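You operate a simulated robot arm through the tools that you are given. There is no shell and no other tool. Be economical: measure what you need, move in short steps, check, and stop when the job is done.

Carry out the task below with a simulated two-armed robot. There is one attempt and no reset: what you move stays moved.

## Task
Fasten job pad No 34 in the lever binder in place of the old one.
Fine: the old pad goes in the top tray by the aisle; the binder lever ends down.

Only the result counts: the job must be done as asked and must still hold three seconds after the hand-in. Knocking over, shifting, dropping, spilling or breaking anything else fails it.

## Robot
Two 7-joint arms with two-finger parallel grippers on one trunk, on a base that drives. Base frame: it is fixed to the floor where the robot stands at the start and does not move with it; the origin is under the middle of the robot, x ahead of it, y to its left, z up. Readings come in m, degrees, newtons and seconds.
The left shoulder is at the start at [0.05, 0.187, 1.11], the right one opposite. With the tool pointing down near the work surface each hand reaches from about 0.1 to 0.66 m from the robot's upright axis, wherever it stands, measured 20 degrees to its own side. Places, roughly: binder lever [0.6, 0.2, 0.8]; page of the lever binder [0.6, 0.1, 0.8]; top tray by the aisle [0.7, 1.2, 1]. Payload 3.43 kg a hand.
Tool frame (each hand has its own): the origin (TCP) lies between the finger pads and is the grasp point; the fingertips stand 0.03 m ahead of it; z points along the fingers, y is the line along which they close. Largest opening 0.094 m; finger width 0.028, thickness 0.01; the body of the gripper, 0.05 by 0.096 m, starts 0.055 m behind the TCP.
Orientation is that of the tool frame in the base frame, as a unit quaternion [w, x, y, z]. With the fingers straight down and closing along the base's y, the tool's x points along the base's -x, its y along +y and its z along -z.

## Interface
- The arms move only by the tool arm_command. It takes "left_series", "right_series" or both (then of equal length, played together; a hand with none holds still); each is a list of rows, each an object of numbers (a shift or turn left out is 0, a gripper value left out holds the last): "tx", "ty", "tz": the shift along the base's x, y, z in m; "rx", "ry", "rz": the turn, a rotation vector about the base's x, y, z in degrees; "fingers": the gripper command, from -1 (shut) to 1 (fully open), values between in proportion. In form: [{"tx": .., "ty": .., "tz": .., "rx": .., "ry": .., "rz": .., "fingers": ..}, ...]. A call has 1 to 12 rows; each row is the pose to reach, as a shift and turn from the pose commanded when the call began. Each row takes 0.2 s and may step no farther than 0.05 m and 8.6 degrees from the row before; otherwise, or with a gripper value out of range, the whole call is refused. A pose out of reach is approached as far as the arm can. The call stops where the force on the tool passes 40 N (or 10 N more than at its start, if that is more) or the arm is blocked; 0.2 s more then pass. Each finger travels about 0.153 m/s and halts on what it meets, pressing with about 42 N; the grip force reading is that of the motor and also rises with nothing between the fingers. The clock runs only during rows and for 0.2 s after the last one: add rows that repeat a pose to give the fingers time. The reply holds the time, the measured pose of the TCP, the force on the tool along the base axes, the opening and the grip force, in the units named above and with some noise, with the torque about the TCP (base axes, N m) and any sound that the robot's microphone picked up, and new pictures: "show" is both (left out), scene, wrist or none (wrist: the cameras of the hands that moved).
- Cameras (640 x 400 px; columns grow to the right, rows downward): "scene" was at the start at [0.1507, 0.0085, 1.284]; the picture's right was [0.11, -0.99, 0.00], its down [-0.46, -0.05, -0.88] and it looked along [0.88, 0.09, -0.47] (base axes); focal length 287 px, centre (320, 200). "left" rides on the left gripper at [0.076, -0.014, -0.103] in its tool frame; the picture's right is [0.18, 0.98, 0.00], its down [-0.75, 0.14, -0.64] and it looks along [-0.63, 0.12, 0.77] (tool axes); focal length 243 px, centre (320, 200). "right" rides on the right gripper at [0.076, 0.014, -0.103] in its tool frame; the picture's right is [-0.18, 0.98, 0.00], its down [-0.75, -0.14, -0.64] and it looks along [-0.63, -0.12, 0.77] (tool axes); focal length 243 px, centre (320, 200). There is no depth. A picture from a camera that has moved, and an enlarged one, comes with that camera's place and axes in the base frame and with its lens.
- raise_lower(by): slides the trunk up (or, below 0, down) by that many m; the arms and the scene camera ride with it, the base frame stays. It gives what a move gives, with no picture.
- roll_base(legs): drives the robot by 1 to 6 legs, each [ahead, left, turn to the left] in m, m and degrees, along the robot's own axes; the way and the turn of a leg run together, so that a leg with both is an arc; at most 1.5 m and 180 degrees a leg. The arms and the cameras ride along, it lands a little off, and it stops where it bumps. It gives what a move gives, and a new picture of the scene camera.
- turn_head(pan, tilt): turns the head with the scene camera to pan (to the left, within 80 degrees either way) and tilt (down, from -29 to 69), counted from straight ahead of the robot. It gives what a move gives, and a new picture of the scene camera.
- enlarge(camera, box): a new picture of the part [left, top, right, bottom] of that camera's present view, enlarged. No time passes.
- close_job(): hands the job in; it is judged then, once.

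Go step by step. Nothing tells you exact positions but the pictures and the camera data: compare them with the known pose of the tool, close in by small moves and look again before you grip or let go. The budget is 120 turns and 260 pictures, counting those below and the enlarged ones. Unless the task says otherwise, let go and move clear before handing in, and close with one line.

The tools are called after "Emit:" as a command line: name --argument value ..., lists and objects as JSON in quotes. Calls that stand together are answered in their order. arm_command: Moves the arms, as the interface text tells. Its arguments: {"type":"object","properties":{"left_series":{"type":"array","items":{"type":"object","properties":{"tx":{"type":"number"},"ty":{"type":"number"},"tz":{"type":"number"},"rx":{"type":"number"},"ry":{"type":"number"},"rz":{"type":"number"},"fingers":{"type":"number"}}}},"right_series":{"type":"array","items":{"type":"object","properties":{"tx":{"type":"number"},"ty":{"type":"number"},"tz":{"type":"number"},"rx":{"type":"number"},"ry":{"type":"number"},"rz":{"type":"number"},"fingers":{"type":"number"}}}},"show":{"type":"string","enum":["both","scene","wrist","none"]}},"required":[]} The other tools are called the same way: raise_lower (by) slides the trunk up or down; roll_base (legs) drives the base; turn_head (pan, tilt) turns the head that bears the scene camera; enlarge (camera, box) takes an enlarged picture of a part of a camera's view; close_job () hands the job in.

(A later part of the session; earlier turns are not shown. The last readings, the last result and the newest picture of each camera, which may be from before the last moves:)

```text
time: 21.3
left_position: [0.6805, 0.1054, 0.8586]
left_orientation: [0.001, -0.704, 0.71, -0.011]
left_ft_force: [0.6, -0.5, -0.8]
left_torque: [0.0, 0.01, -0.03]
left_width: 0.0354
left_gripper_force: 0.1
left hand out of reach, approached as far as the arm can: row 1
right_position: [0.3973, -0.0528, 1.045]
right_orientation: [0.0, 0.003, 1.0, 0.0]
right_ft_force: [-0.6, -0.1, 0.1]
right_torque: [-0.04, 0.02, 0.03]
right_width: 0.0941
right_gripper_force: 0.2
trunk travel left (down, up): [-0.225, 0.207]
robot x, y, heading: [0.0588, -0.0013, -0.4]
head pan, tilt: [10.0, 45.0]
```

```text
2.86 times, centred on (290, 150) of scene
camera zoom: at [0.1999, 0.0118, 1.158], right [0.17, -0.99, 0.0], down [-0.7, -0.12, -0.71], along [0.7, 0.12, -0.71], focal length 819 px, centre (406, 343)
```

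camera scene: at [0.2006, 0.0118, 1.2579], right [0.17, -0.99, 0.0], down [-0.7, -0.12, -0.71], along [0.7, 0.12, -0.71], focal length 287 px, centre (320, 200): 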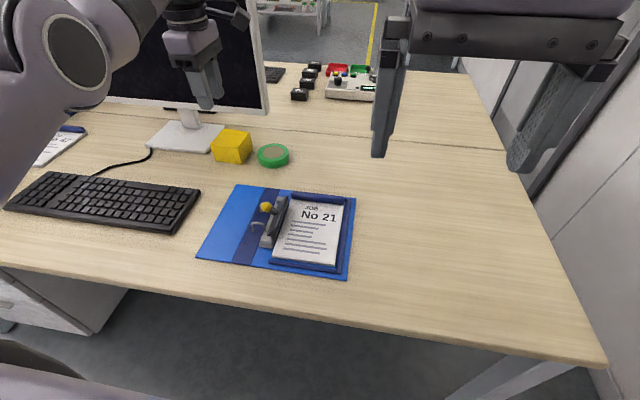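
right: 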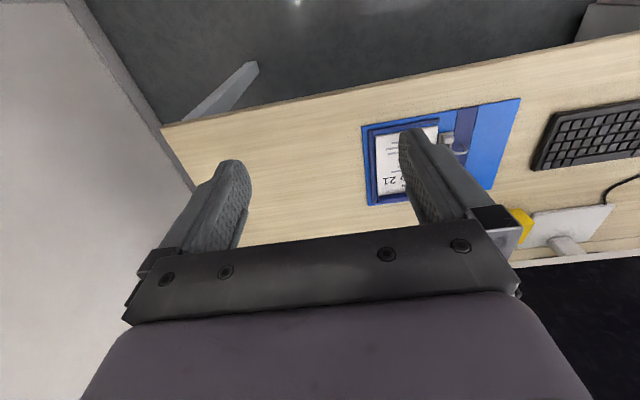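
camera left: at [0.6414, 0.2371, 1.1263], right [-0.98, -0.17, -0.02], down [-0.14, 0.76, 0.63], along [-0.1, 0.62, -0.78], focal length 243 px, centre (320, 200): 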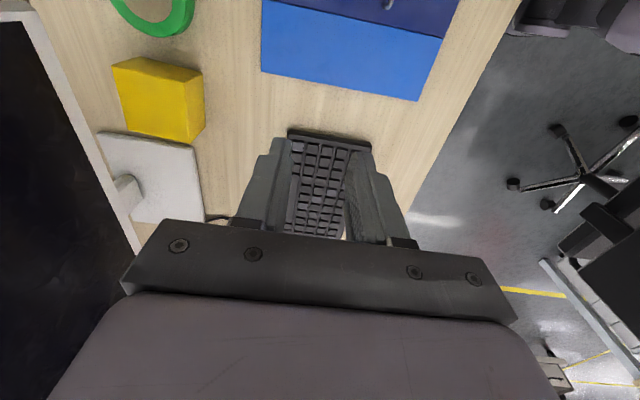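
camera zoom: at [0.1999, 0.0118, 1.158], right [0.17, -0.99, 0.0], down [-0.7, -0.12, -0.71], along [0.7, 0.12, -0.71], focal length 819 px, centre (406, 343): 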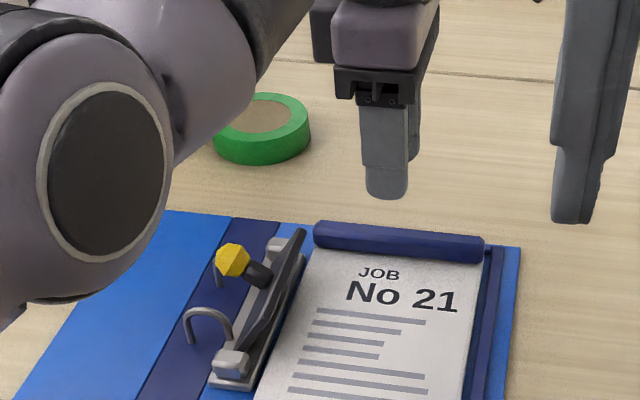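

Fingers are well centred over the bar. Lower onto it: fast part first, then slowly toward the page surface.

Emit:
arm_command --left_series '[{"tz": -0.03}, {"tz": -0.05}, {"tz": -0.055}]' --show "wrist"

Emit:
enlarge --camera "scene" --box '[250, 120, 380, 220]'

```text
time: 22.1
left_position: [0.6837, 0.1068, 0.8069]
left_orientation: [0.002, -0.704, 0.71, -0.012]
left_ft_force: [-0.8, -0.2, -0.2]
left_torque: [0.01, 0.0, -0.01]
left_width: 0.0355
left_gripper_force: 0.0
right_position: [0.3972, -0.0542, 1.0461]
right_orientation: [0.0, 0.002, 1.0, 0.001]
right_ft_force: [-0.3, -0.3, -0.2]
right_torque: [-0.03, -0.01, 0.01]
right_width: 0.0939
right_gripper_force: 0.0
trunk travel left (down, up): [-0.225, 0.207]
robot x, y, heading: [0.061, -0.0021, -0.5]
head pan, tilt: [10.0, 45.0]
camera left: at [0.696, 0.0315, 0.9097], right [-0.98, -0.17, -0.02], down [-0.14, 0.76, 0.63], along [-0.1, 0.62, -0.78], focal length 243 px, centre (320, 200)
```

left: 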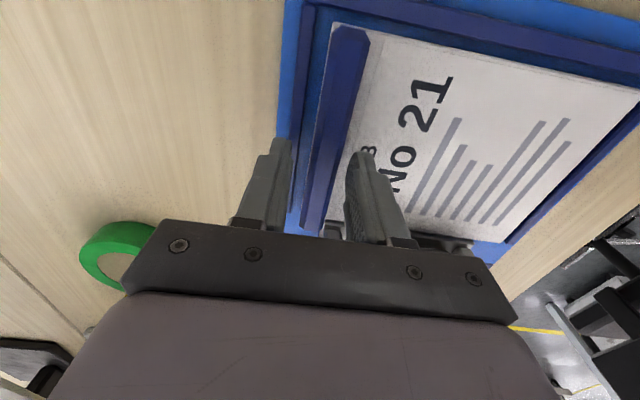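

```text
4.00 times, centred on (315, 170) of scene
camera zoom: at [0.1999, 0.0118, 1.158], right [0.17, -0.99, 0.0], down [-0.7, -0.12, -0.71], along [0.7, 0.12, -0.71], focal length 1146 px, centre (340, 320)
```

zoom: 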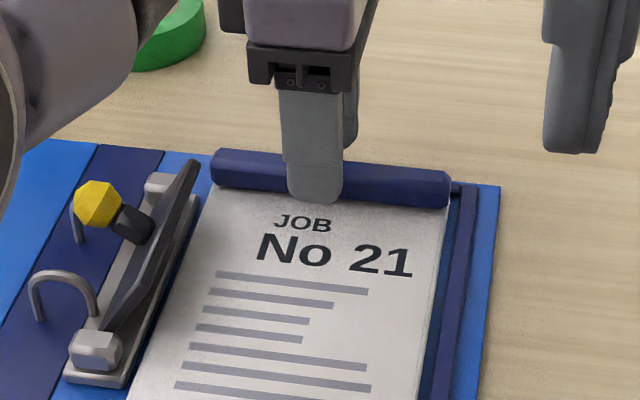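

Emit:
arm_command --left_series '[{"tx": -0.002, "ty": -0.003, "tz": 0}, {"tx": -0.002, "ty": -0.005, "tz": -0.005}, {"tx": -0.002, "ty": -0.005, "tz": -0.008}, {"tx": -0.002, "ty": -0.005, "tz": -0.011}]' --show "none"

Emit:
enlarge --camera "scene" --box '[270, 140, 370, 200]'

Emit:
enlarge --camera "left" --box '[240, 60, 440, 200]'

```text
time: 23.1
left_position: [0.6812, 0.0995, 0.7955]
left_orientation: [0.002, -0.704, 0.71, -0.011]
left_ft_force: [-0.6, 0.0, -0.3]
left_torque: [-0.03, -0.01, -0.04]
left_width: 0.0352
left_gripper_force: 0.0
right_position: [0.3974, -0.0536, 1.046]
right_orientation: [0.0, 0.002, 1.0, 0.001]
right_ft_force: [-0.2, -1.3, 0.0]
right_torque: [-0.01, 0.0, -0.02]
right_width: 0.0938
right_gripper_force: 0.1
trunk travel left (down, up): [-0.225, 0.207]
robot x, y, heading: [0.0599, -0.0018, 0.0]
head pan, tilt: [10.0, 45.0]
```

```text
6.40 times, centred on (320, 170) of scene
camera zoom: at [0.1999, 0.0118, 1.158], right [0.17, -0.99, 0.0], down [-0.7, -0.12, -0.71], along [0.7, 0.12, -0.71], focal length 1834 px, centre (320, 392)
```

zoom: 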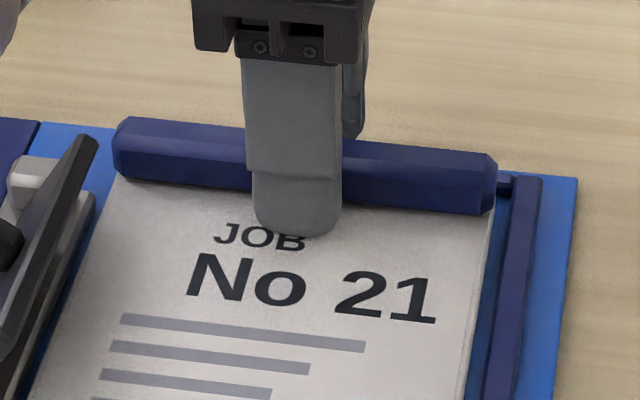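

```text
2.86 times, centred on (340, 130) of left
camera zoom: at [0.694, 0.0256, 0.8993], right [-0.98, -0.17, -0.02], down [-0.14, 0.76, 0.63], along [-0.1, 0.62, -0.78], focal length 693 px, centre (263, 400)
```

zoom: 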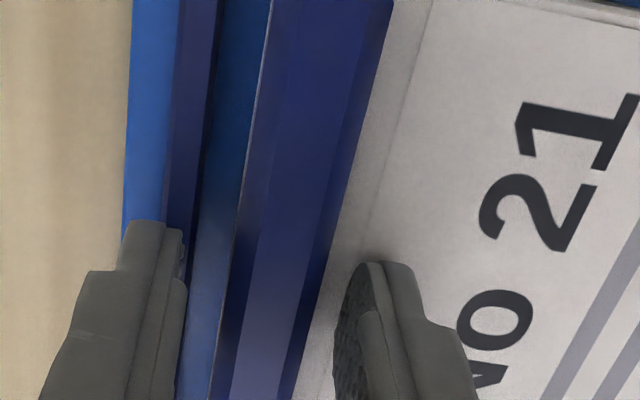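

Tips are near the page surface on both sides of the bar. Lower 2 mm more and close.

Emit:
arm_command --left_series '[{"tz": -0.002}, {"tz": -0.002, "fingers": -1}, {"tz": -0.002}, {"tz": -0.002}]' --show "none"

Emit:
enlarge --camera "left" --box '[240, 60, 440, 200]'

```text
time: 24.1
left_position: [0.6821, 0.1006, 0.7941]
left_orientation: [0.003, -0.703, 0.711, -0.013]
left_ft_force: [1.3, -1.9, 11.5]
left_torque: [-0.04, 0.62, 0.18]
left_width: 0.0174
left_gripper_force: 42.3
right_position: [0.3958, -0.0536, 1.0461]
right_orientation: [0.0, 0.003, 1.0, 0.001]
right_ft_force: [0.5, 1.0, 0.5]
right_torque: [-0.02, -0.03, 0.01]
right_width: 0.0938
right_gripper_force: 0.0
trunk travel left (down, up): [-0.225, 0.207]
robot x, y, heading: [0.0605, 0.0003, 0.0]
head pan, tilt: [10.0, 45.0]
```

```text
2.86 times, centred on (340, 130) of left
camera zoom: at [0.6938, 0.0255, 0.8988], right [-0.98, -0.17, -0.02], down [-0.15, 0.76, 0.63], along [-0.09, 0.62, -0.78], focal length 693 px, centre (263, 400)
```

zoom: 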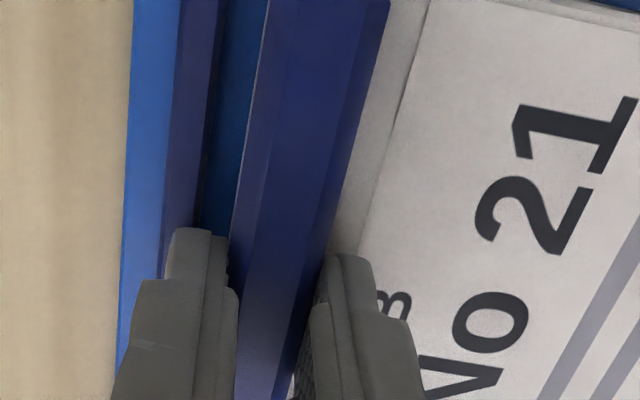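

The bar is gripped (17 mm). This pose (0.682, 0.1005, 0.794) is my reference for the new pad. Lift slowly.

Emit:
arm_command --left_series '[{"tz": 0.004}, {"tz": 0.01}, {"tz": 0.02}, {"tz": 0.035}, {"tz": 0.06}, {"tz": 0.09}]'

```text
time: 25.5
left_position: [0.6788, 0.1024, 0.8814]
left_orientation: [0.003, -0.704, 0.71, -0.012]
left_ft_force: [-0.5, 0.1, -1.6]
left_torque: [0.02, -0.07, -0.02]
left_width: 0.0172
left_gripper_force: 42.4
left hand out of reach, approached as far as the arm can: row 6
right_position: [0.3969, -0.0528, 1.0458]
right_orientation: [0.0, 0.004, 1.0, 0.001]
right_ft_force: [-1.0, 0.7, 0.1]
right_torque: [0.01, 0.01, 0.02]
right_width: 0.0941
right_gripper_force: 0.0
trunk travel left (down, up): [-0.225, 0.207]
robot x, y, heading: [0.0575, -0.0022, -0.3]
head pan, tilt: [10.0, 45.0]
camera scene: at [0.1999, 0.0118, 1.158], right [0.17, -0.99, 0.0], down [-0.7, -0.12, -0.71], along [0.7, 0.12, -0.71], focal length 287 px, centre (320, 200)
camera left: at [0.691, 0.0267, 0.9871], right [-0.98, -0.17, -0.02], down [-0.14, 0.76, 0.63], along [-0.1, 0.62, -0.78], focal length 243 px, centre (320, 200)
```

scene: 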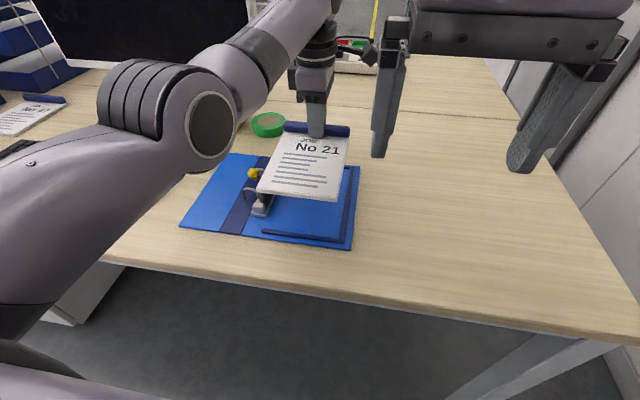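
left: 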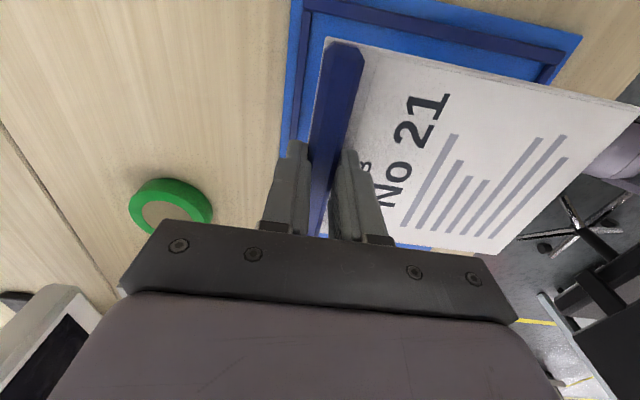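

Pad 21 is lifted cleanly. Raise the trunk, draw the hand in a bit, then back away from the table and look left.

Emit:
raise_lower --by 0.2

Emit:
arm_command --left_series '[{"tx": -0.03}, {"tx": -0.06, "ty": 0.02}, {"tx": -0.09, "ty": 0.05}, {"tx": -0.11, "ty": 0.08}]' --show "none"

Emit:
roll_base --legs '[[-0.15, 0, 0], [0, 0.45, 0]]'

Emit:
turn_head --pan 45 --tilt 25

```text
time: 27.7
left_position: [0.6804, 0.1017, 1.0816]
left_orientation: [0.002, -0.704, 0.71, -0.012]
left_ft_force: [0.3, 0.4, -1.5]
left_torque: [0.0, -0.09, -0.02]
left_width: 0.017
left_gripper_force: 42.2
right_position: [0.3973, -0.0533, 1.2461]
right_orientation: [0.0, 0.002, 1.0, 0.001]
right_ft_force: [0.8, -0.3, 0.1]
right_torque: [0.04, 0.04, 0.0]
right_width: 0.094
right_gripper_force: 0.1
trunk travel left (down, up): [-0.425, 0.007]
robot x, y, heading: [0.0596, 0.0014, -0.1]
head pan, tilt: [10.0, 45.0]
```

```text
time: 28.7
left_position: [0.6425, 0.2088, 1.0572]
left_orientation: [-0.003, 0.711, -0.703, 0.007]
left_ft_force: [0.5, 0.0, -2.3]
left_torque: [0.0, -0.09, 0.04]
left_width: 0.0174
left_gripper_force: 42.4
left hand out of reach, approached as far as the arm can: row 2, 3, 4
right_position: [0.3984, -0.0526, 1.2461]
right_orientation: [0.0, 0.002, 1.0, 0.0]
right_ft_force: [-0.3, -0.7, 0.7]
right_torque: [-0.01, -0.02, 0.02]
right_width: 0.0938
right_gripper_force: 0.0
trunk travel left (down, up): [-0.425, 0.007]
robot x, y, heading: [0.0603, 0.0012, -0.3]
head pan, tilt: [10.0, 45.0]
```

```text
time: 32.4
left_position: [0.4883, 0.6734, 1.059]
left_orientation: [-0.005, 0.716, -0.698, 0.009]
left_ft_force: [-0.2, 0.1, -0.7]
left_torque: [0.02, -0.07, 0.0]
left_width: 0.017
left_gripper_force: 41.8
right_position: [0.246, 0.4096, 1.2467]
right_orientation: [0.001, -0.004, 1.0, 0.0]
right_ft_force: [0.5, 0.6, -0.3]
right_torque: [-0.05, 0.0, -0.03]
right_width: 0.0938
right_gripper_force: 0.0
trunk travel left (down, up): [-0.425, 0.007]
robot x, y, heading: [-0.0937, 0.4574, 0.4]
head pan, tilt: [10.0, 45.0]
camera scene: at [0.0473, 0.4719, 1.358], right [0.18, -0.98, 0.0], down [-0.7, -0.13, -0.71], along [0.7, 0.13, -0.71], focal length 287 px, centre (320, 200)
```

scene: 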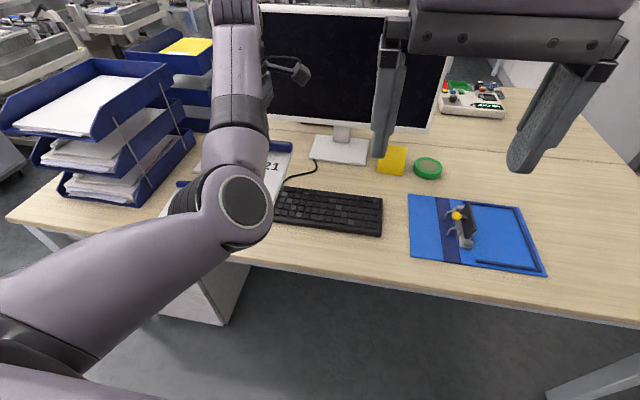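

```text
time: 33.4
left_position: [0.4877, 0.6738, 1.0596]
left_orientation: [-0.005, 0.717, -0.697, 0.009]
left_ft_force: [-0.5, -0.3, -1.3]
left_torque: [0.0, -0.06, 0.02]
left_width: 0.0173
left_gripper_force: 41.6
right_position: [0.2444, 0.4089, 1.2453]
right_orientation: [0.0, -0.004, 1.0, 0.001]
right_ft_force: [0.8, -0.1, -0.1]
right_torque: [-0.02, 0.01, -0.02]
right_width: 0.094
right_gripper_force: 0.1
trunk travel left (down, up): [-0.425, 0.007]
robot x, y, heading: [-0.0903, 0.4564, 0.5]
head pan, tilt: [45.0, 25.0]
camera scene: at [0.032, 0.5222, 1.3885], right [0.71, -0.7, 0.0], down [-0.3, -0.3, -0.91], along [0.64, 0.65, -0.42], focal length 287 px, centre (320, 200)
```

scene: 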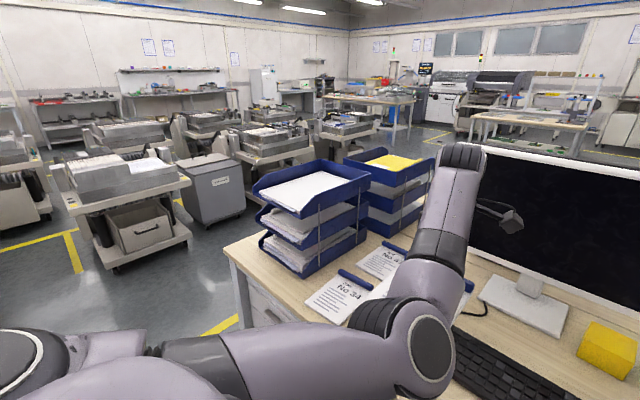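

The aisle-side stack (white papers on top) is near (0.70, 1.23); pad 34 lies in front of it. Drive another 0.5 m left and look.

Emit:
roll_base --legs '[[0, 0.5, 0]]'

Emit:
turn_head --pan 12 --tilt 35

```text
time: 36.4
left_position: [0.4864, 1.1766, 1.0592]
left_orientation: [-0.005, 0.715, -0.699, 0.008]
left_ft_force: [-0.3, 0.8, -1.3]
left_torque: [-0.03, -0.07, 0.01]
left_width: 0.0173
left_gripper_force: 41.9
right_position: [0.2419, 0.9106, 1.2471]
right_orientation: [0.0, 0.0, 1.0, 0.001]
right_ft_force: [0.0, 0.6, -0.7]
right_torque: [-0.01, 0.04, -0.02]
right_width: 0.0944
right_gripper_force: 0.1
trunk travel left (down, up): [-0.425, 0.007]
robot x, y, heading: [-0.0974, 0.966, 0.2]
head pan, tilt: [45.0, 25.0]
camera scene: at [0.0294, 1.027, 1.3885], right [0.71, -0.71, 0.0], down [-0.3, -0.3, -0.91], along [0.64, 0.64, -0.42], focal length 287 px, centre (320, 200)
```

scene: 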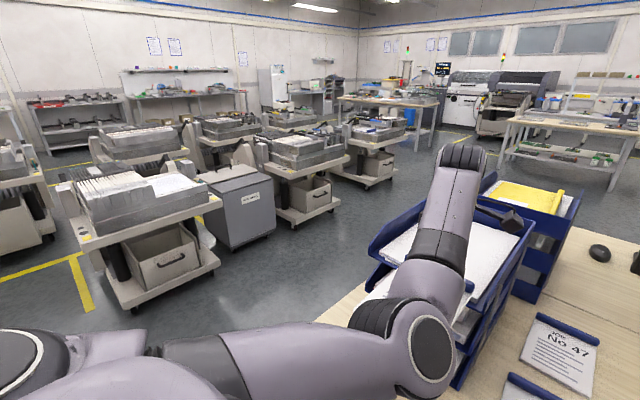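

```text
time: 37.4
left_position: [0.4858, 1.1777, 1.0599]
left_orientation: [-0.006, 0.715, -0.699, 0.009]
left_ft_force: [0.3, -0.1, -2.0]
left_torque: [-0.04, -0.12, -0.04]
left_width: 0.017
left_gripper_force: 41.8
right_position: [0.2417, 0.9122, 1.246]
right_orientation: [0.0, 0.0, 1.0, 0.001]
right_ft_force: [0.8, -0.2, 0.4]
right_torque: [0.03, 0.02, -0.03]
right_width: 0.0941
right_gripper_force: 0.0
trunk travel left (down, up): [-0.425, 0.007]
robot x, y, heading: [-0.095, 0.9627, 0.2]
head pan, tilt: [12.0, 35.0]
camera scene: at [0.0505, 0.9798, 1.3728], right [0.21, -0.98, 0.0], down [-0.56, -0.12, -0.82], along [0.8, 0.17, -0.57], focal length 287 px, centre (320, 200)
```

scene: 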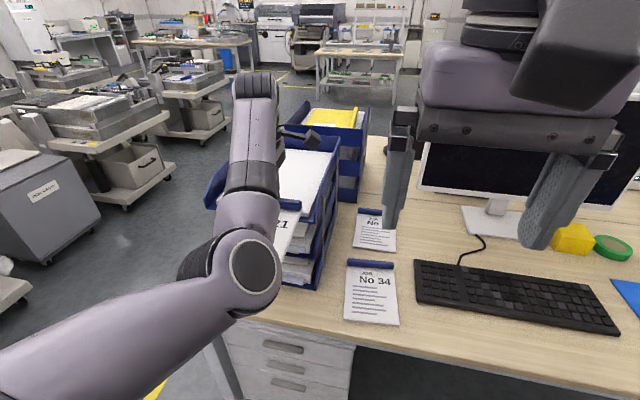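

Emit:
enlarge --camera "scene" --box '[190, 80, 420, 330]'

Emit:
enlarge --camera "left" --box '[0, 0, 640, 400]'

Emit:
enlarge --camera "right" --box '[0, 0, 640, 400]'

```text
1.60 times, centred on (305, 205) of scene
camera zoom: at [0.0505, 0.9798, 1.3728], right [0.21, -0.98, 0.0], down [-0.56, -0.12, -0.82], along [0.8, 0.17, -0.57], focal length 458 px, centre (344, 192)
```

zoom: 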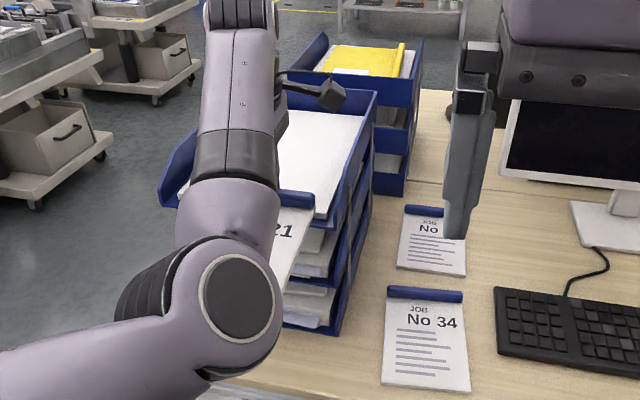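

```text
1.00 times, centred on (320, 200) of left (not enlarged: the box is as wide or as high as the picture)
camera zoom: at [0.5009, 1.1015, 1.1626], right [-0.98, -0.21, -0.02], down [-0.17, 0.75, 0.64], along [-0.12, 0.63, -0.77], focal length 243 px, centre (320, 200)
```

zoom: 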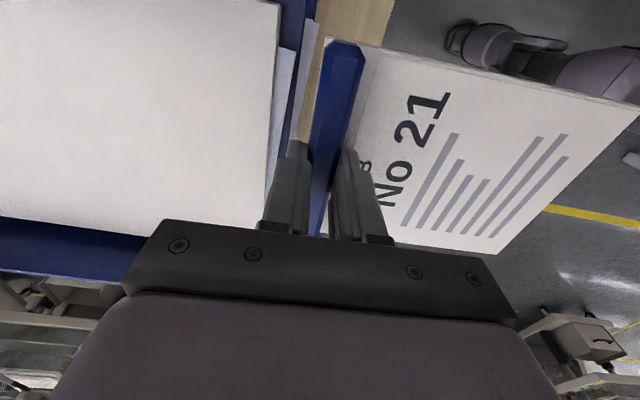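

```text
1.00 times, centred on (320, 200) of right (not enlarged: the box is as wide or as high as the picture)
camera zoom: at [0.1658, 0.9271, 1.3473], right [0.18, 0.98, 0.0], down [0.75, -0.14, 0.64], along [0.63, -0.12, -0.77], focal length 243 px, centre (320, 200)
```

zoom: 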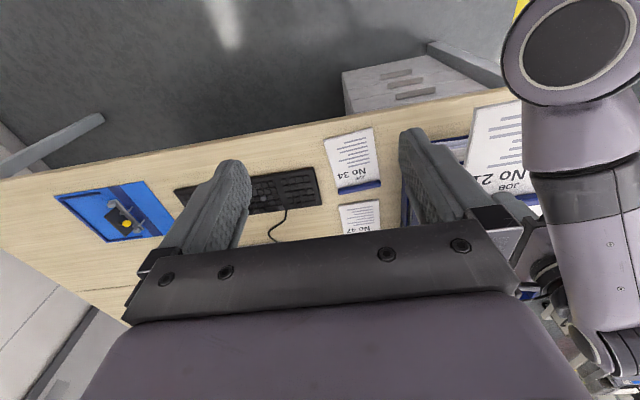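

The top aisle tray's paper is at z≈0.99, front edge x≈0.52, y ≈1.10–1.31. Drive ahead a little and test the arm's response with a small move.

Emit:
roll_base --legs '[[0.1, 0, 0]]'

Emit:
arm_command --left_series '[{"tx": 0.02, "tz": 0.01}, {"tx": 0.04, "tz": 0.02}]'

```text
time: 38.5
left_position: [0.5828, 1.1765, 1.0593]
left_orientation: [-0.005, 0.714, -0.7, 0.008]
left_ft_force: [0.9, -0.5, -0.5]
left_torque: [-0.03, -0.06, 0.0]
left_width: 0.0168
left_gripper_force: 41.7
right_position: [0.3393, 0.9112, 1.2453]
right_orientation: [-0.001, 0.0, 1.0, 0.001]
right_ft_force: [0.1, 0.7, -0.8]
right_torque: [-0.01, 0.03, 0.01]
right_width: 0.0942
right_gripper_force: 0.1
trunk travel left (down, up): [-0.425, 0.007]
robot x, y, heading: [0.0019, 0.9628, -0.0]
head pan, tilt: [12.0, 35.0]
camera scene: at [0.1472, 0.98, 1.3727], right [0.21, -0.98, 0.0], down [-0.56, -0.12, -0.82], along [0.8, 0.17, -0.57], focal length 287 px, centre (320, 200)
```

scene: 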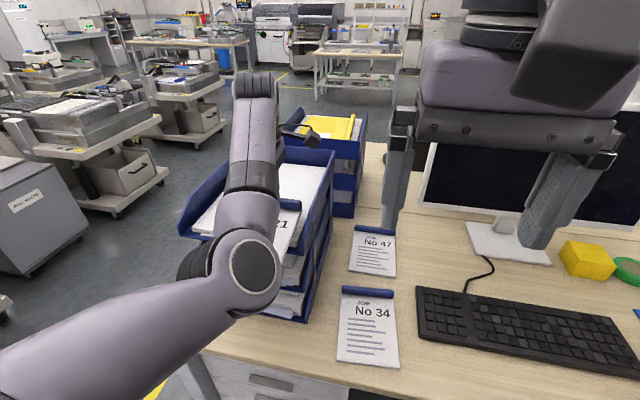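

```text
time: 39.1
left_position: [0.6234, 1.1781, 1.08]
left_orientation: [-0.005, 0.714, -0.7, 0.009]
left_ft_force: [0.4, 0.4, -1.5]
left_torque: [0.02, -0.07, 0.03]
left_width: 0.017
left_gripper_force: 42.2
right_position: [0.3374, 0.9101, 1.2455]
right_orientation: [0.0, 0.0, 1.0, 0.001]
right_ft_force: [-0.9, -0.3, 0.0]
right_torque: [0.02, -0.06, 0.02]
right_width: 0.094
right_gripper_force: 0.0
trunk travel left (down, up): [-0.425, 0.007]
robot x, y, heading: [0.0015, 0.9617, 0.3]
head pan, tilt: [12.0, 35.0]
camera scene: at [0.146, 0.9802, 1.3728], right [0.21, -0.98, 0.0], down [-0.56, -0.12, -0.82], along [0.8, 0.17, -0.57], focal length 287 px, centre (320, 200)
camera left: at [0.638, 1.1021, 1.1832], right [-0.98, -0.21, -0.02], down [-0.17, 0.75, 0.64], along [-0.12, 0.63, -0.77], focal length 243 px, centre (320, 200)
```

scene: 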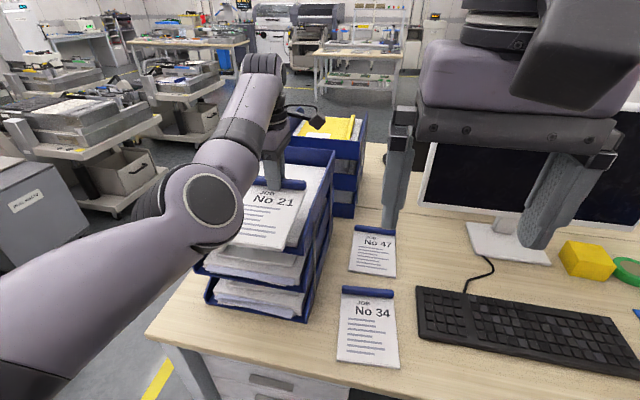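
left: 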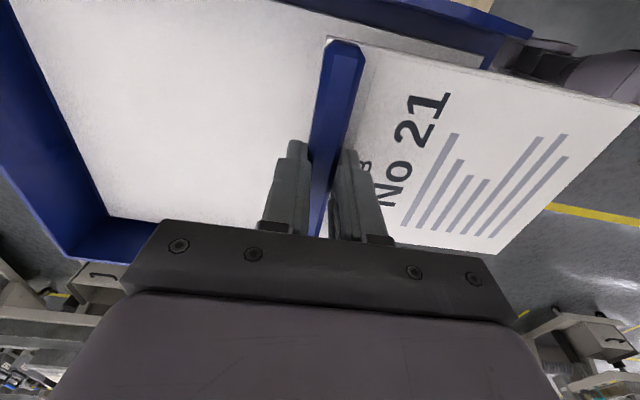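

The arm responds well. Extend further into the tray and centre in y.

Emit:
arm_command --left_series '[{"tx": 0.03, "ty": 0.015}, {"tx": 0.06, "ty": 0.03}, {"tx": 0.09, "ty": 0.037}]'

```text
time: 39.9
left_position: [0.6359, 1.189, 1.0782]
left_orientation: [-0.005, 0.714, -0.7, 0.009]
left_ft_force: [0.4, 0.9, -1.4]
left_torque: [-0.01, -0.09, 0.03]
left_width: 0.0173
left_gripper_force: 42.5
left hand out of reach, approached as far as the arm can: row 1, 2, 3
right_position: [0.3379, 0.9106, 1.2468]
right_orientation: [0.0, 0.0, 1.0, 0.001]
right_ft_force: [0.6, 0.7, -0.6]
right_torque: [0.0, -0.02, 0.02]
right_width: 0.0939
right_gripper_force: 0.1
trunk travel left (down, up): [-0.425, 0.007]
robot x, y, heading: [0.0003, 0.9611, 0.0]
head pan, tilt: [12.0, 35.0]
camera scene: at [0.1462, 0.9801, 1.3728], right [0.21, -0.98, 0.0], down [-0.56, -0.12, -0.82], along [0.8, 0.17, -0.57], focal length 287 px, centre (320, 200)
camera left: at [0.6506, 1.1144, 1.1812], right [-0.98, -0.21, -0.02], down [-0.17, 0.75, 0.64], along [-0.12, 0.63, -0.77], focal length 243 px, centre (320, 200)
```

scene: 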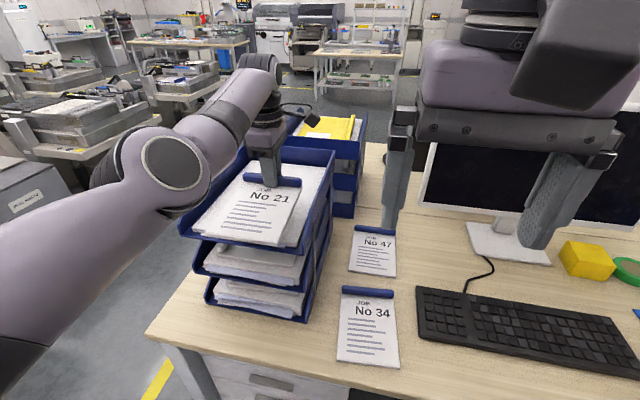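
left: 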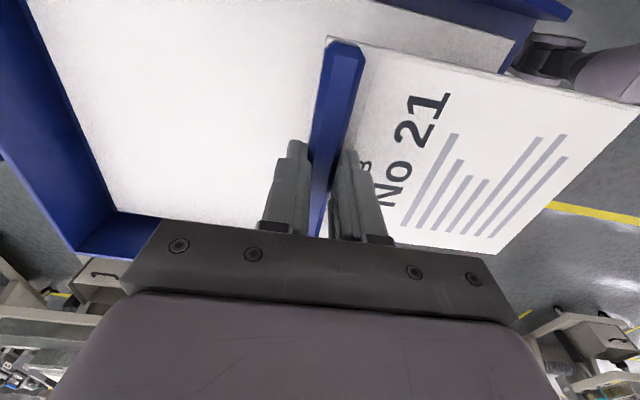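

At the reach limit, so drive the base ahead 9 cm to carry the pad over the tray.

Emit:
roll_base --legs '[[0.05, 0, 0], [0.04, 0, 0]]'

Emit:
enlarge --camera "scene" --box '[140, 100, 360, 300]'

Emit:
enlarge --camera "left" --box '[0, 0, 640, 400]'

```text
time: 41.3
left_position: [0.7252, 1.1881, 1.0762]
left_orientation: [-0.006, 0.714, -0.7, 0.007]
left_ft_force: [0.3, 0.2, -1.1]
left_torque: [0.05, -0.05, 0.03]
left_width: 0.0172
left_gripper_force: 41.9
right_position: [0.4253, 0.9112, 1.2464]
right_orientation: [-0.001, 0.001, 1.0, 0.001]
right_ft_force: [0.6, 0.9, 0.4]
right_torque: [0.02, 0.01, -0.01]
right_width: 0.094
right_gripper_force: 0.0
trunk travel left (down, up): [-0.425, 0.007]
robot x, y, heading: [0.0878, 0.9591, 0.1]
head pan, tilt: [12.0, 35.0]
camera scene: at [0.2352, 0.9798, 1.3726], right [0.21, -0.98, 0.0], down [-0.56, -0.12, -0.82], along [0.8, 0.17, -0.57], focal length 287 px, centre (320, 200)
```

scene: 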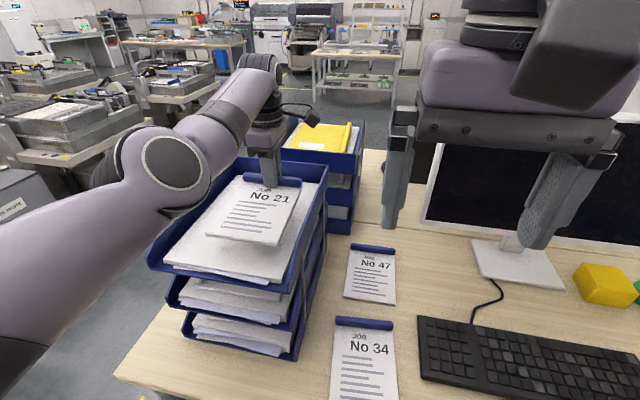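

```text
2.00 times, centred on (250, 200) of scene
camera zoom: at [0.2352, 0.9798, 1.3726], right [0.21, -0.98, 0.0], down [-0.56, -0.12, -0.82], along [0.8, 0.17, -0.57], focal length 573 px, centre (460, 200)
```

zoom: 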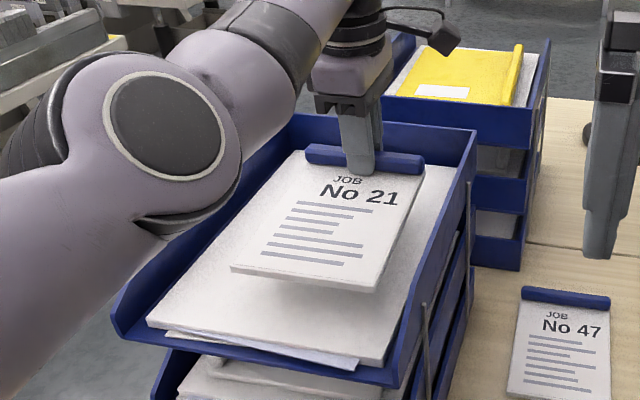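

```text
1.00 times, centred on (320, 200) of left (not enlarged: the box is as wide or as high as the picture)
camera zoom: at [0.7396, 1.1129, 1.18], right [-0.98, -0.2, -0.02], down [-0.17, 0.75, 0.64], along [-0.12, 0.63, -0.77], focal length 243 px, centre (320, 200)
```

zoom: 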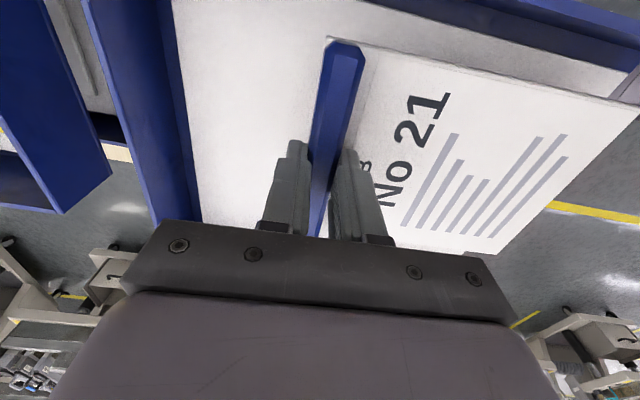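

Pad is inside the tray's outline, hovering ~4 cm. Lower with the trunk 3 cm, then finish gently.

Emit:
raise_lower --by -0.03

Emit:
enlarge --camera "scene" --box '[140, 100, 360, 300]'

```text
time: 42.0
left_position: [0.7239, 1.1889, 1.0478]
left_orientation: [-0.005, 0.714, -0.7, 0.008]
left_ft_force: [0.0, 0.3, -2.1]
left_torque: [0.0, -0.09, -0.05]
left_width: 0.0172
left_gripper_force: 41.9
right_position: [0.4247, 0.9095, 1.2168]
right_orientation: [0.001, 0.001, 1.0, 0.0]
right_ft_force: [0.4, -0.6, -0.3]
right_torque: [0.02, -0.01, 0.01]
right_width: 0.0938
right_gripper_force: 0.0
trunk travel left (down, up): [-0.395, 0.037]
robot x, y, heading: [0.0899, 0.9616, -0.2]
head pan, tilt: [12.0, 35.0]
```

```text
2.00 times, centred on (250, 200) of scene
camera zoom: at [0.2334, 0.9797, 1.3428], right [0.21, -0.98, 0.0], down [-0.56, -0.12, -0.82], along [0.8, 0.17, -0.57], focal length 573 px, centre (460, 200)
```

zoom: 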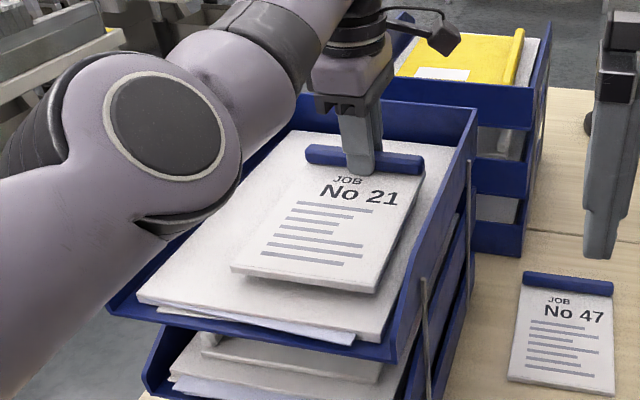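

Emit:
raise_lower --by -0.012

Emit:
enlarge --camera "scene" --box '[200, 150, 360, 260]'

```text
time: 42.6
left_position: [0.7244, 1.187, 1.0357]
left_orientation: [-0.005, 0.715, -0.699, 0.008]
left_ft_force: [0.1, -0.3, -1.2]
left_torque: [-0.02, -0.08, -0.03]
left_width: 0.0173
left_gripper_force: 41.8
right_position: [0.4239, 0.9113, 1.2043]
right_orientation: [0.0, 0.0, 1.0, 0.001]
right_ft_force: [0.8, -0.2, -0.5]
right_torque: [0.0, 0.01, 0.03]
right_width: 0.094
right_gripper_force: 0.1
trunk travel left (down, up): [-0.383, 0.049]
robot x, y, heading: [0.086, 0.9648, -0.3]
head pan, tilt: [12.0, 35.0]
```

```text
3.64 times, centred on (280, 205) of scene
camera zoom: at [0.2335, 0.9798, 1.3308], right [0.21, -0.98, 0.0], down [-0.56, -0.12, -0.82], along [0.8, 0.17, -0.57], focal length 1042 px, centre (466, 182)
```

zoom: 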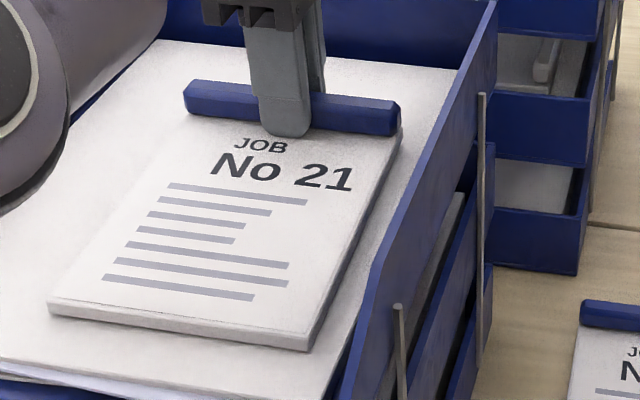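

Emit:
raise_lower --by -0.006

Emit:
enlarge --camera "scene" --box '[200, 150, 360, 260]'

```text
time: 43.2
left_position: [0.7245, 1.1889, 1.0317]
left_orientation: [-0.006, 0.713, -0.701, 0.009]
left_ft_force: [1.3, 0.0, 10.5]
left_torque: [-0.69, 0.81, -0.1]
left_width: 0.0175
left_gripper_force: 42.3
right_position: [0.4245, 0.9098, 1.1979]
right_orientation: [-0.001, 0.001, 1.0, 0.0]
right_ft_force: [0.1, -0.3, 0.0]
right_torque: [0.01, 0.01, -0.01]
right_width: 0.094
right_gripper_force: 0.1
trunk travel left (down, up): [-0.377, 0.055]
robot x, y, heading: [0.087, 0.9617, -0.1]
head pan, tilt: [12.0, 35.0]
```

```text
3.64 times, centred on (280, 205) of scene
camera zoom: at [0.2328, 0.9796, 1.325], right [0.21, -0.98, 0.0], down [-0.56, -0.12, -0.82], along [0.8, 0.17, -0.57], focal length 1042 px, centre (466, 182)
```

zoom: 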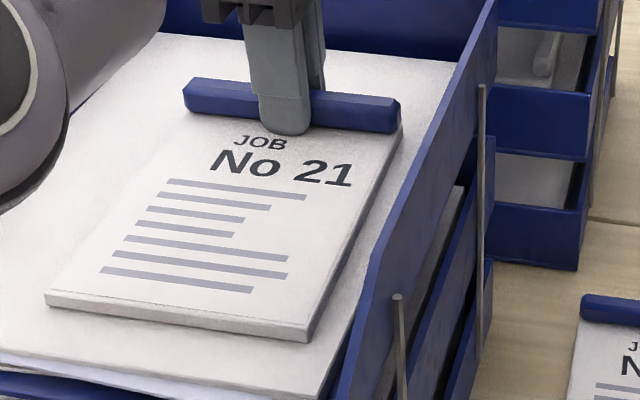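

Contact with the paper. Release the pad.

Emit:
arm_command --left_series '[{"fingers": -0.3}, {"fingers": -0.1}, {"fingers": -0.1}]' --show "none"

Emit:
enlarge --camera "left" --box '[160, 0, 480, 200]'

```text
time: 44.0
left_position: [0.7237, 1.1877, 1.031]
left_orientation: [-0.007, 0.714, -0.7, 0.009]
left_ft_force: [3.8, 1.5, 13.4]
left_torque: [0.08, 0.25, -0.03]
left_width: 0.04
left_gripper_force: 0.0
right_position: [0.4245, 0.9099, 1.1999]
right_orientation: [0.001, 0.001, 1.0, 0.001]
right_ft_force: [-1.0, -0.1, -0.5]
right_torque: [-0.02, 0.02, 0.04]
right_width: 0.0939
right_gripper_force: 0.0
trunk travel left (down, up): [-0.377, 0.055]
robot x, y, heading: [0.0836, 0.9633, 0.1]
head pan, tilt: [12.0, 35.0]
```

```text
2.00 times, centred on (320, 100) of left
camera zoom: at [0.7375, 1.1128, 1.1347], right [-0.98, -0.2, -0.02], down [-0.17, 0.75, 0.64], along [-0.11, 0.63, -0.77], focal length 485 px, centre (320, 400)
```

zoom: 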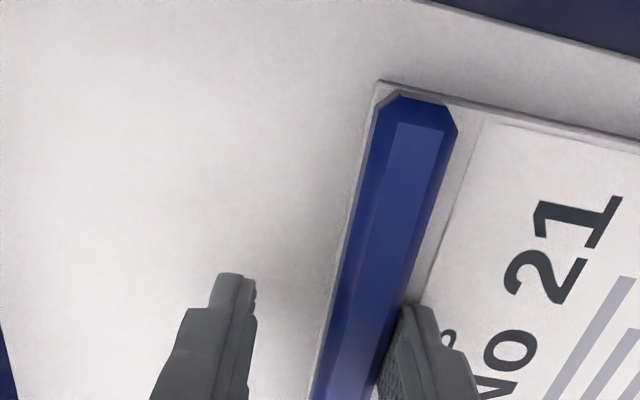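

Released. Lift straight up with the trunk and check the pad stays.

Emit:
raise_lower --by 0.052

Emit:
enlarge --camera "scene" --box '[140, 100, 360, 300]'

```text
time: 44.9
left_position: [0.7227, 1.1881, 1.0818]
left_orientation: [-0.005, 0.714, -0.7, 0.007]
left_ft_force: [-0.8, -0.7, -0.4]
left_torque: [0.0, 0.03, -0.02]
left_width: 0.0423
left_gripper_force: 0.1
right_position: [0.4251, 0.9107, 1.2511]
right_orientation: [0.0, 0.001, 1.0, 0.001]
right_ft_force: [-0.7, 0.1, 0.2]
right_torque: [-0.01, 0.01, -0.03]
right_width: 0.0941
right_gripper_force: 0.0
trunk travel left (down, up): [-0.429, 0.003]
robot x, y, heading: [0.0904, 0.9622, -0.2]
head pan, tilt: [12.0, 35.0]
```

```text
2.00 times, centred on (250, 200) of scene
camera zoom: at [0.2337, 0.9797, 1.3768], right [0.21, -0.98, 0.0], down [-0.56, -0.12, -0.82], along [0.8, 0.17, -0.57], focal length 573 px, centre (460, 200)
```

zoom: 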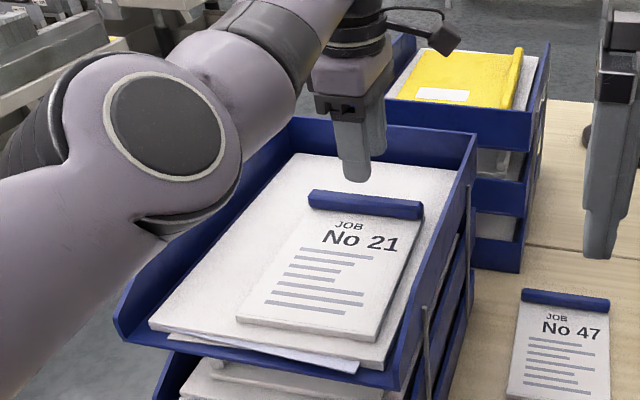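

Old pad lies in the tray. Back out, move right and come in above pad 34.

Emit:
roll_base --legs '[[-0.25, 0, 0], [0, -0.2, 0], [0.15, 0, 0]]'

Emit:
enlarge --camera "left" --box '[0, 0, 640, 400]'

```text
time: 48.9
left_position: [0.6224, 0.9878, 1.0818]
left_orientation: [-0.005, 0.713, -0.701, 0.007]
left_ft_force: [0.3, 0.5, -1.3]
left_torque: [0.02, 0.01, 0.0]
left_width: 0.0424
left_gripper_force: 0.1
right_position: [0.3233, 0.7104, 1.2503]
right_orientation: [0.0, 0.002, 1.0, 0.001]
right_ft_force: [0.2, -0.4, -0.9]
right_torque: [0.01, 0.04, 0.04]
right_width: 0.094
right_gripper_force: 0.0
trunk travel left (down, up): [-0.429, 0.003]
robot x, y, heading: [-0.0146, 0.7621, -0.2]
head pan, tilt: [12.0, 35.0]
camera scene: at [0.1319, 0.7807, 1.3767], right [0.21, -0.98, 0.0], down [-0.56, -0.12, -0.82], along [0.8, 0.17, -0.57], focal length 287 px, centre (320, 200)
```

scene: 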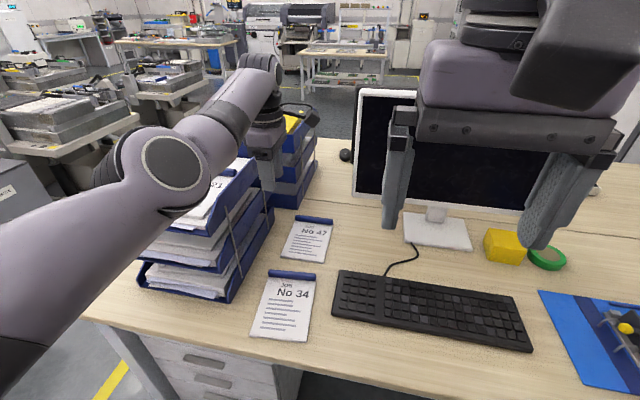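

```text
1.00 times, centred on (320, 200) of left (not enlarged: the box is as wide or as high as the picture)
camera zoom: at [0.6367, 0.9125, 1.1847], right [-0.98, -0.2, -0.02], down [-0.17, 0.75, 0.64], along [-0.11, 0.63, -0.77], focal length 243 px, centre (320, 200)
```

zoom: 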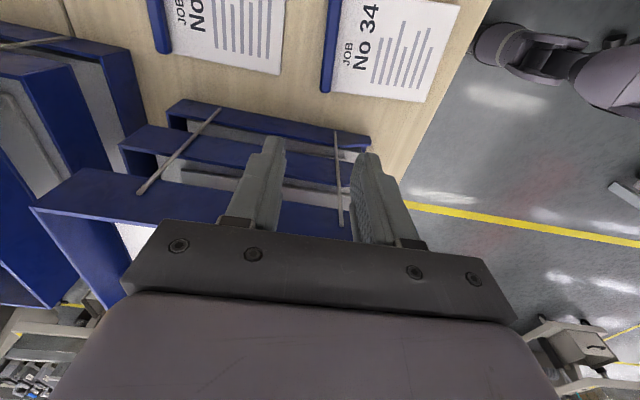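

Pad 34's header is around (0.62, 0.96), rotated ~5°. Shift right slightly and lower the trunk 10 cm for a better look.

Emit:
roll_base --legs '[[0, -0.035, 0]]'

Emit:
raise_lower --by -0.12

Emit:
enlarge --camera "left" --box '[160, 0, 480, 200]'

Emit:
enlarge --camera "scene" --box '[0, 0, 640, 400]'

```text
time: 49.8
left_position: [0.622, 0.9509, 1.0818]
left_orientation: [-0.006, 0.712, -0.702, 0.008]
left_ft_force: [0.0, -0.8, -0.8]
left_torque: [0.05, 0.03, 0.05]
left_width: 0.0424
left_gripper_force: 0.0
right_position: [0.3214, 0.6758, 1.2496]
right_orientation: [0.0, 0.003, 1.0, 0.001]
right_ft_force: [0.1, -0.2, 0.4]
right_torque: [0.0, -0.03, 0.04]
right_width: 0.0941
right_gripper_force: 0.0
trunk travel left (down, up): [-0.429, 0.003]
robot x, y, heading: [-0.0179, 0.7326, -0.3]
head pan, tilt: [12.0, 35.0]
camera scene: at [0.131, 0.7447, 1.3768], right [0.2, -0.98, 0.0], down [-0.56, -0.12, -0.82], along [0.8, 0.17, -0.57], focal length 287 px, centre (320, 200)
```

scene: 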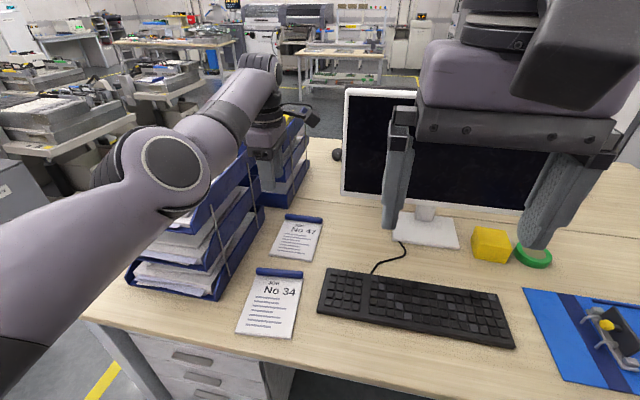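

```text
time: 51.3
left_position: [0.6217, 0.9512, 0.9618]
left_orientation: [-0.005, 0.712, -0.702, 0.008]
left_ft_force: [0.3, 0.6, -0.9]
left_torque: [0.01, -0.01, 0.03]
left_width: 0.0421
left_gripper_force: 0.0
right_position: [0.3225, 0.6773, 1.1301]
right_orientation: [0.0, 0.003, 1.0, 0.001]
right_ft_force: [-0.3, -0.5, 0.8]
right_torque: [0.01, -0.02, 0.01]
right_width: 0.094
right_gripper_force: 0.0
trunk travel left (down, up): [-0.309, 0.123]
robot x, y, heading: [-0.0137, 0.7284, -0.3]
head pan, tilt: [12.0, 35.0]
```

```text
2.00 times, centred on (320, 100) of left
camera zoom: at [0.6359, 0.8773, 1.0654], right [-0.98, -0.2, -0.02], down [-0.17, 0.75, 0.64], along [-0.11, 0.63, -0.77], focal length 485 px, centre (320, 400)
```

zoom: 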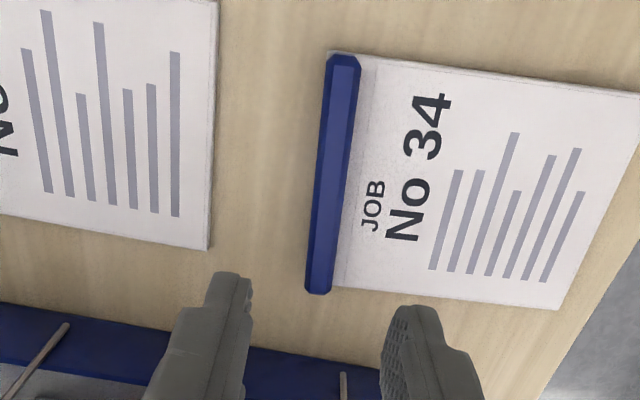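

```text
1.00 times, centred on (320, 200) of scene (not enlarged: the box is as wide or as high as the picture)
camera zoom: at [0.1308, 0.7459, 1.2569], right [0.2, -0.98, 0.0], down [-0.56, -0.12, -0.82], along [0.8, 0.17, -0.57], focal length 287 px, centre (320, 200)
```

zoom: 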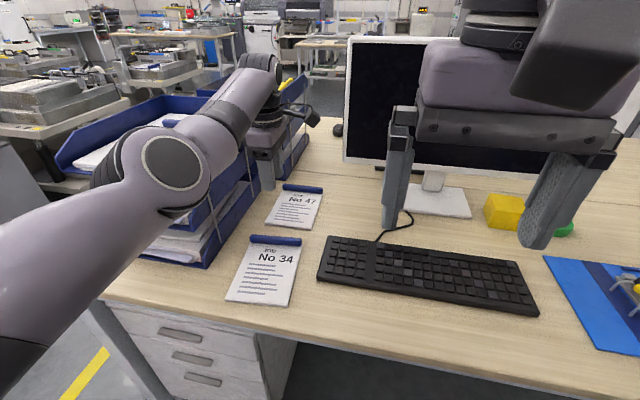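

Header centre ≈ (0.620, 0.964), rotated ≈ +5°. Align yaw and centre the hand over it.

Emit:
arm_command --left_series '[{"rz": 2}, {"rz": 4.3}, {"rz": 4.3}]' --show "none"

Emit:
enlarge --camera "left" --box '[160, 0, 480, 200]'

```text
time: 52.1
left_position: [0.6216, 0.9524, 0.962]
left_orientation: [-0.006, 0.739, -0.674, 0.007]
left_ft_force: [-0.1, -0.3, 0.5]
left_torque: [-0.01, 0.01, 0.03]
left_width: 0.0423
left_gripper_force: 0.0
right_position: [0.3209, 0.6761, 1.131]
right_orientation: [0.0, 0.003, 1.0, 0.001]
right_ft_force: [0.4, 0.5, -0.2]
right_torque: [0.02, 0.01, -0.02]
right_width: 0.0937
right_gripper_force: 0.1
trunk travel left (down, up): [-0.309, 0.123]
robot x, y, heading: [-0.0162, 0.731, -0.2]
head pan, tilt: [12.0, 35.0]
```

```text
2.00 times, centred on (320, 100) of left
camera zoom: at [0.6419, 0.8784, 1.0655], right [-0.96, -0.27, -0.02], down [-0.22, 0.74, 0.64], along [-0.16, 0.62, -0.77], focal length 485 px, centre (320, 400)
```

zoom: 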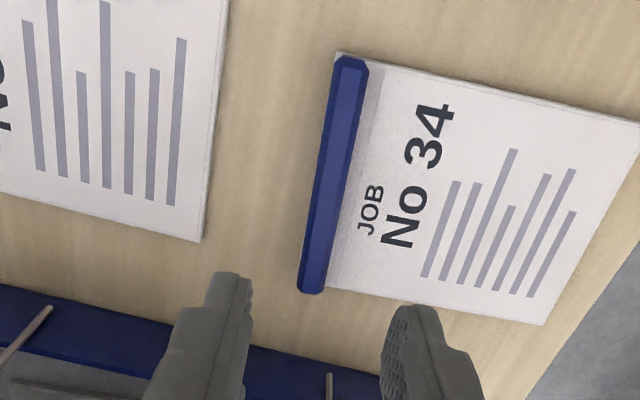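

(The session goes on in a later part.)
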